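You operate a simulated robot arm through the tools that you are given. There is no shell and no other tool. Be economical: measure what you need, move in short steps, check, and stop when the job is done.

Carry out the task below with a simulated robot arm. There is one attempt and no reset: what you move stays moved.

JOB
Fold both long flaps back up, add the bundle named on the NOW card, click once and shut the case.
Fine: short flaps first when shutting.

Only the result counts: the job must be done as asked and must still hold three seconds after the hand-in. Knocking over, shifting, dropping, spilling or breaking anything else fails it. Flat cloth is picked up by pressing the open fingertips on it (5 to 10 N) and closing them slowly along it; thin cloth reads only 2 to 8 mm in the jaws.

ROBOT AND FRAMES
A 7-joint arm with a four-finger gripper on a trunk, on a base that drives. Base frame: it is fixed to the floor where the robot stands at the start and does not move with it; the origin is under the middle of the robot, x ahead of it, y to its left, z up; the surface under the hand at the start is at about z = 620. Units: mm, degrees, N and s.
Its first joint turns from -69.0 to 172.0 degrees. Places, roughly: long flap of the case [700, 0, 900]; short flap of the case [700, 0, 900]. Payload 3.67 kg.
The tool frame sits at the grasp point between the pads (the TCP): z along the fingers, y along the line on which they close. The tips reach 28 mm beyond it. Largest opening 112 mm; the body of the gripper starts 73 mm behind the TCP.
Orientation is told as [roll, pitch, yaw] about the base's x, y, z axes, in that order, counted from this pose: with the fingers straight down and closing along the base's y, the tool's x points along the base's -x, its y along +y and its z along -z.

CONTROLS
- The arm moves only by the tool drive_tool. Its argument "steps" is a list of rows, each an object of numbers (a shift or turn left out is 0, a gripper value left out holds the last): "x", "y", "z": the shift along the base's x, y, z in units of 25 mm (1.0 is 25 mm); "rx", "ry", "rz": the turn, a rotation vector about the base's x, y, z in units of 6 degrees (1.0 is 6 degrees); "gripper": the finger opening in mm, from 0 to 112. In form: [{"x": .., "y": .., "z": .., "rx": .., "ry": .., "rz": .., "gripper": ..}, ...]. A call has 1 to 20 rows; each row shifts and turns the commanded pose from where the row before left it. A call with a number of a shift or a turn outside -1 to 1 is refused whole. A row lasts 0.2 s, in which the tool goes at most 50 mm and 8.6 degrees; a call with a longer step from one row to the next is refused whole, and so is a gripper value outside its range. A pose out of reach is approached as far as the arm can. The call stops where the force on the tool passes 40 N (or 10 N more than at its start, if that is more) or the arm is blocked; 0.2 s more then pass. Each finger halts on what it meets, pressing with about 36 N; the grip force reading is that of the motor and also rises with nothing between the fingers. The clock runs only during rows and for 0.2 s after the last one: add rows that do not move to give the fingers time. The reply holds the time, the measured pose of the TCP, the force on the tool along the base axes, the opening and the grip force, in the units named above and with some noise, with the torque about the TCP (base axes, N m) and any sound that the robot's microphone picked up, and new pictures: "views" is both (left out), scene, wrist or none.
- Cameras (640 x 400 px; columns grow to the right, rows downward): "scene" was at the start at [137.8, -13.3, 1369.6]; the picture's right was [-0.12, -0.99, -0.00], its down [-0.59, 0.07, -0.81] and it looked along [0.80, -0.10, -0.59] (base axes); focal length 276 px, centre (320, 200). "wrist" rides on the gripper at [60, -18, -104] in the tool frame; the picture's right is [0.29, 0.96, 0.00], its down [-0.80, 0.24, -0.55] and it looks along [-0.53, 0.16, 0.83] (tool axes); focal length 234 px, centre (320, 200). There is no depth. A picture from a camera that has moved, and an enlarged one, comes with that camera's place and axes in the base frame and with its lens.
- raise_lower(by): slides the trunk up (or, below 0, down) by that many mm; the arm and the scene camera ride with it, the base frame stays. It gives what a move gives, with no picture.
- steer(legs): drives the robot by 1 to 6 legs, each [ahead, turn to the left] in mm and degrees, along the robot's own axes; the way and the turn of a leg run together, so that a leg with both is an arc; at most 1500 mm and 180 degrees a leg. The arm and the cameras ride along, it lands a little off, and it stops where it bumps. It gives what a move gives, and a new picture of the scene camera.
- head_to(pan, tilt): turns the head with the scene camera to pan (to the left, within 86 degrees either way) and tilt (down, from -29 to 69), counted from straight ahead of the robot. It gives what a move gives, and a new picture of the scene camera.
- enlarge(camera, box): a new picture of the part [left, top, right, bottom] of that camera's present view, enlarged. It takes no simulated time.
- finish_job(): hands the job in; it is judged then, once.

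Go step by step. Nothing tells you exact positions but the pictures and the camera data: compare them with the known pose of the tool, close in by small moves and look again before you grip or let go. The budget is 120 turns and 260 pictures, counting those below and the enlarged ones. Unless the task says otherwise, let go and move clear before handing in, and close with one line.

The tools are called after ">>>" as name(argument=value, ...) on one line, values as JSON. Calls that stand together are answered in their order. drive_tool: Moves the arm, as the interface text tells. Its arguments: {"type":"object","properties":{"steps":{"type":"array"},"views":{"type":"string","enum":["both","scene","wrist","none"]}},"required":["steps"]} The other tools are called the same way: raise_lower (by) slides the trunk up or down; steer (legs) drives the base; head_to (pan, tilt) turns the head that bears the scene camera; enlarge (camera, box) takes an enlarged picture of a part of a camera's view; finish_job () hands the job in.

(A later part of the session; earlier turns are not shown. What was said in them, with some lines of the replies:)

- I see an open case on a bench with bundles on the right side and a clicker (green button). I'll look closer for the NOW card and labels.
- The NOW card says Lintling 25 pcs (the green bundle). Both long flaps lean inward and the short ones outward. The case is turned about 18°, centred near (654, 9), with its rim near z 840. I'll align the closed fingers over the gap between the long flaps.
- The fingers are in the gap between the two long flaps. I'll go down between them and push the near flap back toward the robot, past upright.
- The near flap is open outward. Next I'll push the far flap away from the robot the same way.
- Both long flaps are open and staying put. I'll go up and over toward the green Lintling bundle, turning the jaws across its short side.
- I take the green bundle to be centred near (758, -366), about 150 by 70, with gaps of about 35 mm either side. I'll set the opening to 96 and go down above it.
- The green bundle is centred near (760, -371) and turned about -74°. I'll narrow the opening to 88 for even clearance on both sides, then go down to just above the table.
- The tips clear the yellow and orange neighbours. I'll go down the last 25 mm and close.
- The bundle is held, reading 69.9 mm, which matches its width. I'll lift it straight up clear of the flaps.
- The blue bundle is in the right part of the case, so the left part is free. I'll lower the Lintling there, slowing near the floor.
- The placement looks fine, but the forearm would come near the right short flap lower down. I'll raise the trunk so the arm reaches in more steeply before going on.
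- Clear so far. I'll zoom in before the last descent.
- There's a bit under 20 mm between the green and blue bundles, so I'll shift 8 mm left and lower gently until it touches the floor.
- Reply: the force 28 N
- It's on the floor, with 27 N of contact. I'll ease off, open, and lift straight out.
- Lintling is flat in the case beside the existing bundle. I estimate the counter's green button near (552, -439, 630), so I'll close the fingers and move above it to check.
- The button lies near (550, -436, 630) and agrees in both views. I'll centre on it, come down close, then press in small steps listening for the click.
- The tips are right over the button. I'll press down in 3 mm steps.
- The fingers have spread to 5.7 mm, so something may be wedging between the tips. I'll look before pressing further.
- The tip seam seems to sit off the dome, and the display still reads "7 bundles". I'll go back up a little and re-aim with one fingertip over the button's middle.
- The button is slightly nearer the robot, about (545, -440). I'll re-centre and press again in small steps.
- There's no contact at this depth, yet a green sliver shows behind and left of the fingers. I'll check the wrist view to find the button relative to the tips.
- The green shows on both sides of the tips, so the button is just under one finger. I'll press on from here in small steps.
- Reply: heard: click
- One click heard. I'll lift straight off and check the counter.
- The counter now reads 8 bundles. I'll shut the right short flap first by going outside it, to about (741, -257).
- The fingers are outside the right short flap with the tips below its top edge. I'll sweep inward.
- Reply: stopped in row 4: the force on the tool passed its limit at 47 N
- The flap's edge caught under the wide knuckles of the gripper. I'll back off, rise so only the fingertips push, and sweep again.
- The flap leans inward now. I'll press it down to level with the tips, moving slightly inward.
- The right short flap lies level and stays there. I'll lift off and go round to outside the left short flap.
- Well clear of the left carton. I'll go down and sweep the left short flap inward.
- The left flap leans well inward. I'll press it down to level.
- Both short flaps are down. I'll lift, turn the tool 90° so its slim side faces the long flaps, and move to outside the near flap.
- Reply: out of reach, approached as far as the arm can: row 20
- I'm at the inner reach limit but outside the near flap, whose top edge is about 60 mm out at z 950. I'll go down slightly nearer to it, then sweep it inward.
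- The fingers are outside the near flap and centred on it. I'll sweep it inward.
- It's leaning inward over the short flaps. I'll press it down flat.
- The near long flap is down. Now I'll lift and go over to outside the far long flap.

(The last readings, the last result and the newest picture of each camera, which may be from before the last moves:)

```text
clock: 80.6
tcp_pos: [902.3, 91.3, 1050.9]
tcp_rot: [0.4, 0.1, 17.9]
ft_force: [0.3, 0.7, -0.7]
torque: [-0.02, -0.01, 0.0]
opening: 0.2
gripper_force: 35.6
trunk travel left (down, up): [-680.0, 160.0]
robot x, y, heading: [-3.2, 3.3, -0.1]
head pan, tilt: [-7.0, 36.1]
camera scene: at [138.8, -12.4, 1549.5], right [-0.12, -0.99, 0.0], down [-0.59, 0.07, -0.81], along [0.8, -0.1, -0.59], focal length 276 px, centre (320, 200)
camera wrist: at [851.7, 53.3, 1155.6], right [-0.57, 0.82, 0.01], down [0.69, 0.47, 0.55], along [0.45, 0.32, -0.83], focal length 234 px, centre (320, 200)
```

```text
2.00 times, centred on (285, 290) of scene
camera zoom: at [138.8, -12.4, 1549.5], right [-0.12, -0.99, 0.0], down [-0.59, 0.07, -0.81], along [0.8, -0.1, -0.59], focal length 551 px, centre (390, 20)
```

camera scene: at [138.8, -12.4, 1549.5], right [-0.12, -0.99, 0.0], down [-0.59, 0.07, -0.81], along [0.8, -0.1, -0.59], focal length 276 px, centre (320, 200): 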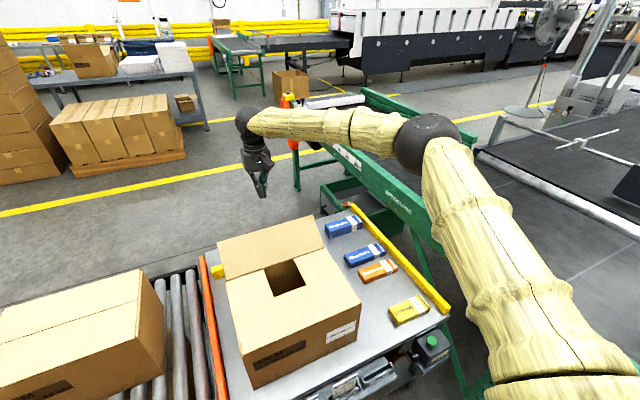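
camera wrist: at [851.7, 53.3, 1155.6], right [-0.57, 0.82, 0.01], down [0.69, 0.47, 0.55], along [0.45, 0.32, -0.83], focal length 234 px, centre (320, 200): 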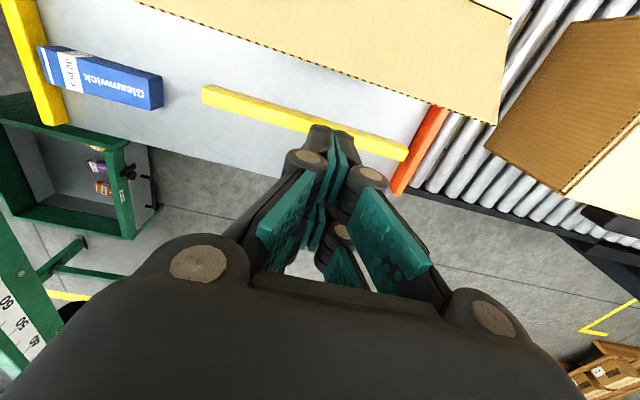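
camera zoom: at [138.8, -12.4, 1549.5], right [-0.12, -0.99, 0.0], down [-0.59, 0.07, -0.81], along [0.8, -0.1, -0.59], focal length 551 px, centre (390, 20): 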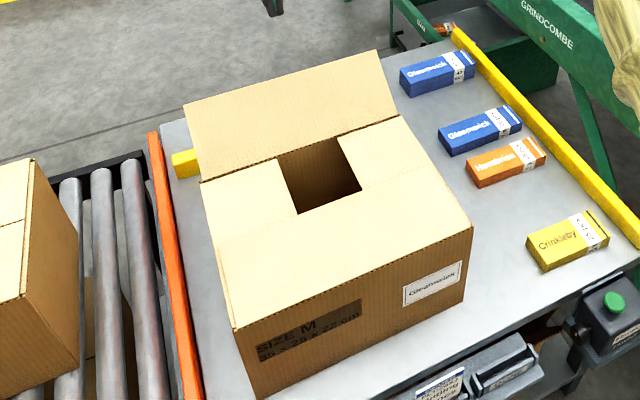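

The far flap's edge is at S about 337, with my fingers at 386. I'll go down outside it and sweep toward the robot, rising slightly.

>>> drive_tool(steps=[{"z": -1}, {"z": -1}, {"z": -1}, {"z": -1}, {"z": -0.9}, {"x": -0.951, "y": -0.309}, {"x": -0.951, "y": -0.309}, {"x": -0.951, "y": -0.309, "z": 0.25}, {"x": -0.951, "y": -0.309, "z": 0.25}, {"x": -0.951, "y": -0.309, "z": 0.25}, {"x": -0.951, "y": -0.309}, {"x": -0.951, "y": -0.309}, {"x": -0.951, "y": -0.309}])

>>> enlarge(camera="scene", box=[170, 190, 400, 390])

```text
clock: 83.4
tcp_pos: [710.8, 26.2, 949.2]
tcp_rot: [0.3, 0.0, 17.8]
ft_force: [-0.1, 0.1, -0.9]
torque: [-0.02, -0.03, 0.0]
opening: 0.0
gripper_force: 36.0
trunk travel left (down, up): [-680.0, 160.0]
robot x, y, heading: [-3.3, -0.1, 0.2]
head pan, tilt: [-7.0, 36.1]
camera scene: at [137.4, -13.9, 1549.6], right [-0.12, -0.99, 0.0], down [-0.59, 0.07, -0.81], along [0.8, -0.1, -0.59], focal length 276 px, centre (320, 200)
camera wrist: at [659.6, -10.5, 1052.6], right [-0.57, 0.82, 0.01], down [0.69, 0.47, 0.56], along [0.45, 0.32, -0.83], focal length 234 px, centre (320, 200)
```

scene: 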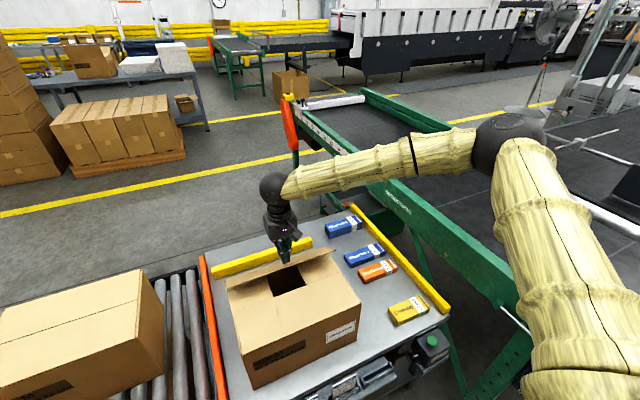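
wrist: 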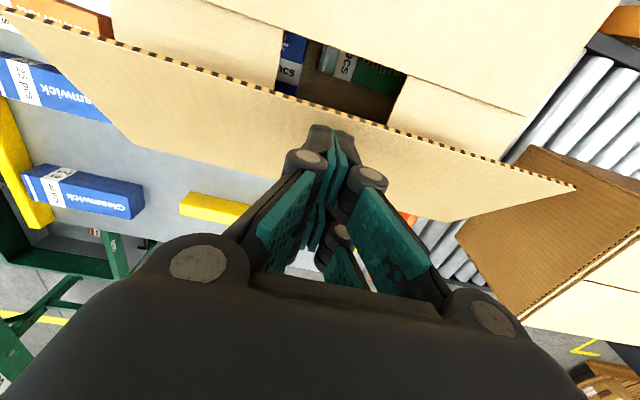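

```text
2.00 times, centred on (285, 290) of scene
camera zoom: at [137.4, -13.9, 1549.6], right [-0.12, -0.99, 0.0], down [-0.59, 0.07, -0.81], along [0.8, -0.1, -0.59], focal length 551 px, centre (390, 20)
```

zoom: 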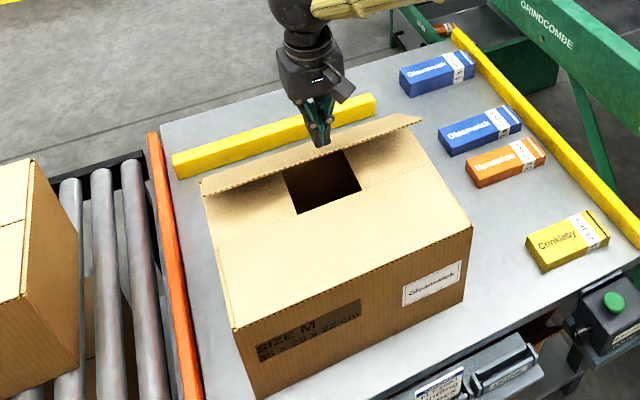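

It's leaning inward. I'll press it flat until there's light contact.

>>> drive_tool(steps=[{"x": -0.45, "y": -0.15, "z": -0.7}, {"x": -0.45, "y": -0.15, "z": -0.8}, {"z": -0.8}, {"z": -0.4}, {"z": -0.2}, {"z": -0.1}])

>>> enlarge(camera="scene", box=[170, 190, 400, 390])

```text
clock: 84.8
tcp_pos: [689.6, 20.3, 873.8]
tcp_rot: [0.4, 0.0, 17.9]
ft_force: [0.5, 0.1, 0.5]
torque: [0.0, 0.01, -0.02]
opening: 0.0
gripper_force: 35.5
trunk travel left (down, up): [-680.0, 160.0]
robot x, y, heading: [1.6, -1.7, 0.1]
head pan, tilt: [-7.0, 36.1]
camera scene: at [137.9, -13.4, 1549.6], right [-0.12, -0.99, 0.0], down [-0.59, 0.07, -0.81], along [0.8, -0.1, -0.59], focal length 276 px, centre (320, 200)
camera wrist: at [637.9, -17.2, 977.4], right [-0.57, 0.82, 0.01], down [0.69, 0.47, 0.56], along [0.45, 0.32, -0.83], focal length 234 px, centre (320, 200)
```

scene: 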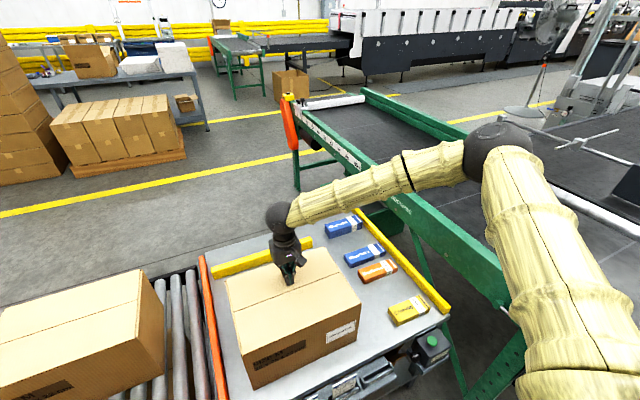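
wrist: 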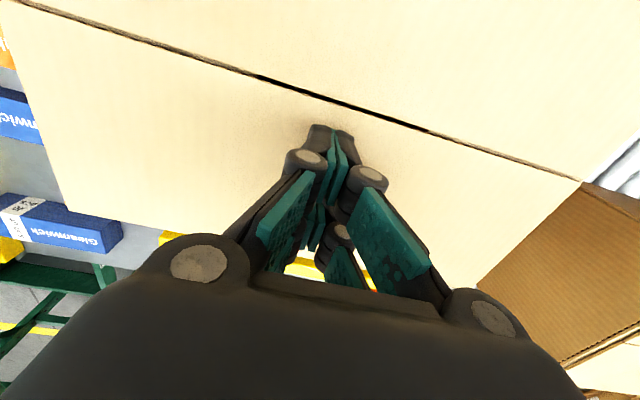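

```text
2.00 times, centred on (285, 290) of scene
camera zoom: at [137.9, -13.4, 1549.6], right [-0.12, -0.99, 0.0], down [-0.59, 0.07, -0.81], along [0.8, -0.1, -0.59], focal length 551 px, centre (390, 20)
```

zoom: 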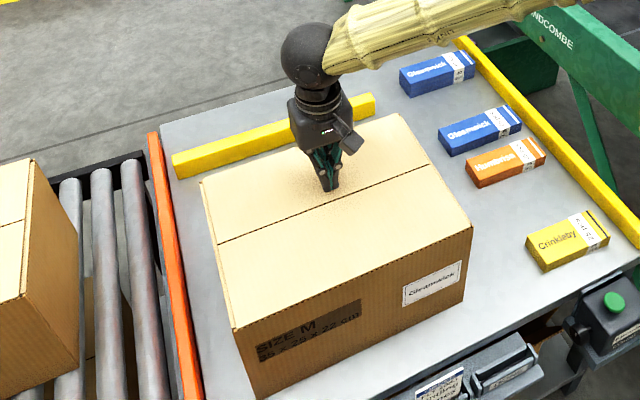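

The case looks shut. I'll lift clear and check that the flaps stay down.

>>> drive_tool(steps=[{"z": 0.5}, {"z": 1}, {"z": 1}, {"z": 1}, {"z": 1}, {"z": 1}, {"z": 1}, {"z": 1}, {"z": 1}, {"z": 1}, {}, {}, {}, {}, {}])

>>> enlarge(camera="scene", box=[190, 190, 470, 400])

```text
clock: 88.0
tcp_pos: [690.1, 21.0, 1110.6]
tcp_rot: [0.4, 0.0, 18.0]
ft_force: [-0.9, -0.5, -0.6]
torque: [0.02, 0.01, -0.01]
opening: 0.0
gripper_force: 35.3
trunk travel left (down, up): [-680.0, 160.0]
robot x, y, heading: [3.0, -1.7, -0.1]
head pan, tilt: [-7.0, 36.1]
camera scene: at [138.0, -13.5, 1549.6], right [-0.12, -0.99, 0.0], down [-0.59, 0.07, -0.81], along [0.8, -0.1, -0.59], focal length 276 px, centre (320, 200)
camera wrist: at [638.0, -16.6, 1215.4], right [-0.57, 0.82, 0.01], down [0.69, 0.47, 0.56], along [0.45, 0.32, -0.83], focal length 234 px, centre (320, 200)
```

scene: 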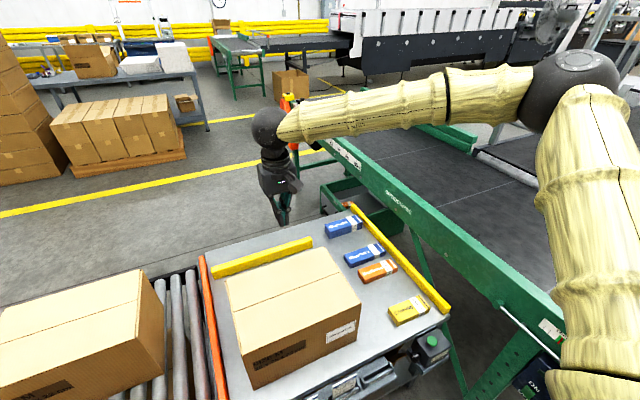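
wrist: 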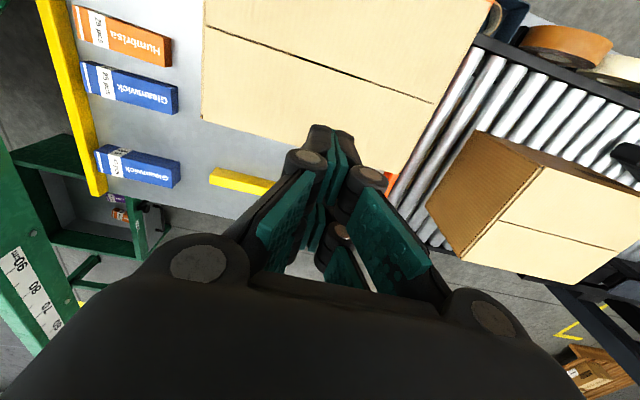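

```text
1.90 times, centred on (330, 295) of scene
camera zoom: at [138.0, -13.5, 1549.6], right [-0.12, -0.99, 0.0], down [-0.59, 0.07, -0.81], along [0.8, -0.1, -0.59], focal length 525 px, centre (301, 19)
```

zoom: 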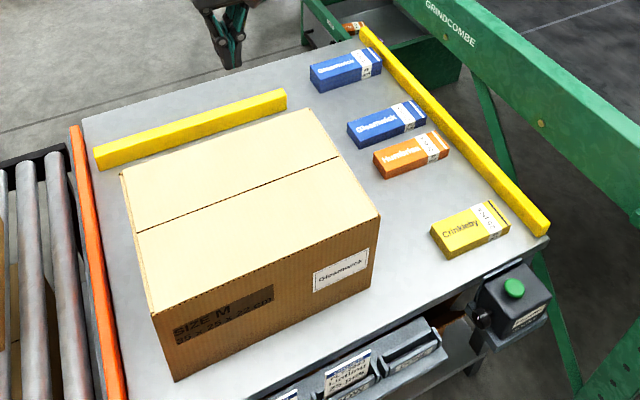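

The case stays shut and flat, the counter shows 8, the other bundles haven't moved, and the arm is clear. I'm handing it in.

>>> finish_job()

```text
The job is handed in.
```

I folded both long flaps back up, added the Lintling 25 pcs bundle and clicked the counter once (7 to 8). I then shut the case, short flaps first, and it stayed flat with the arm clear at hand-in.
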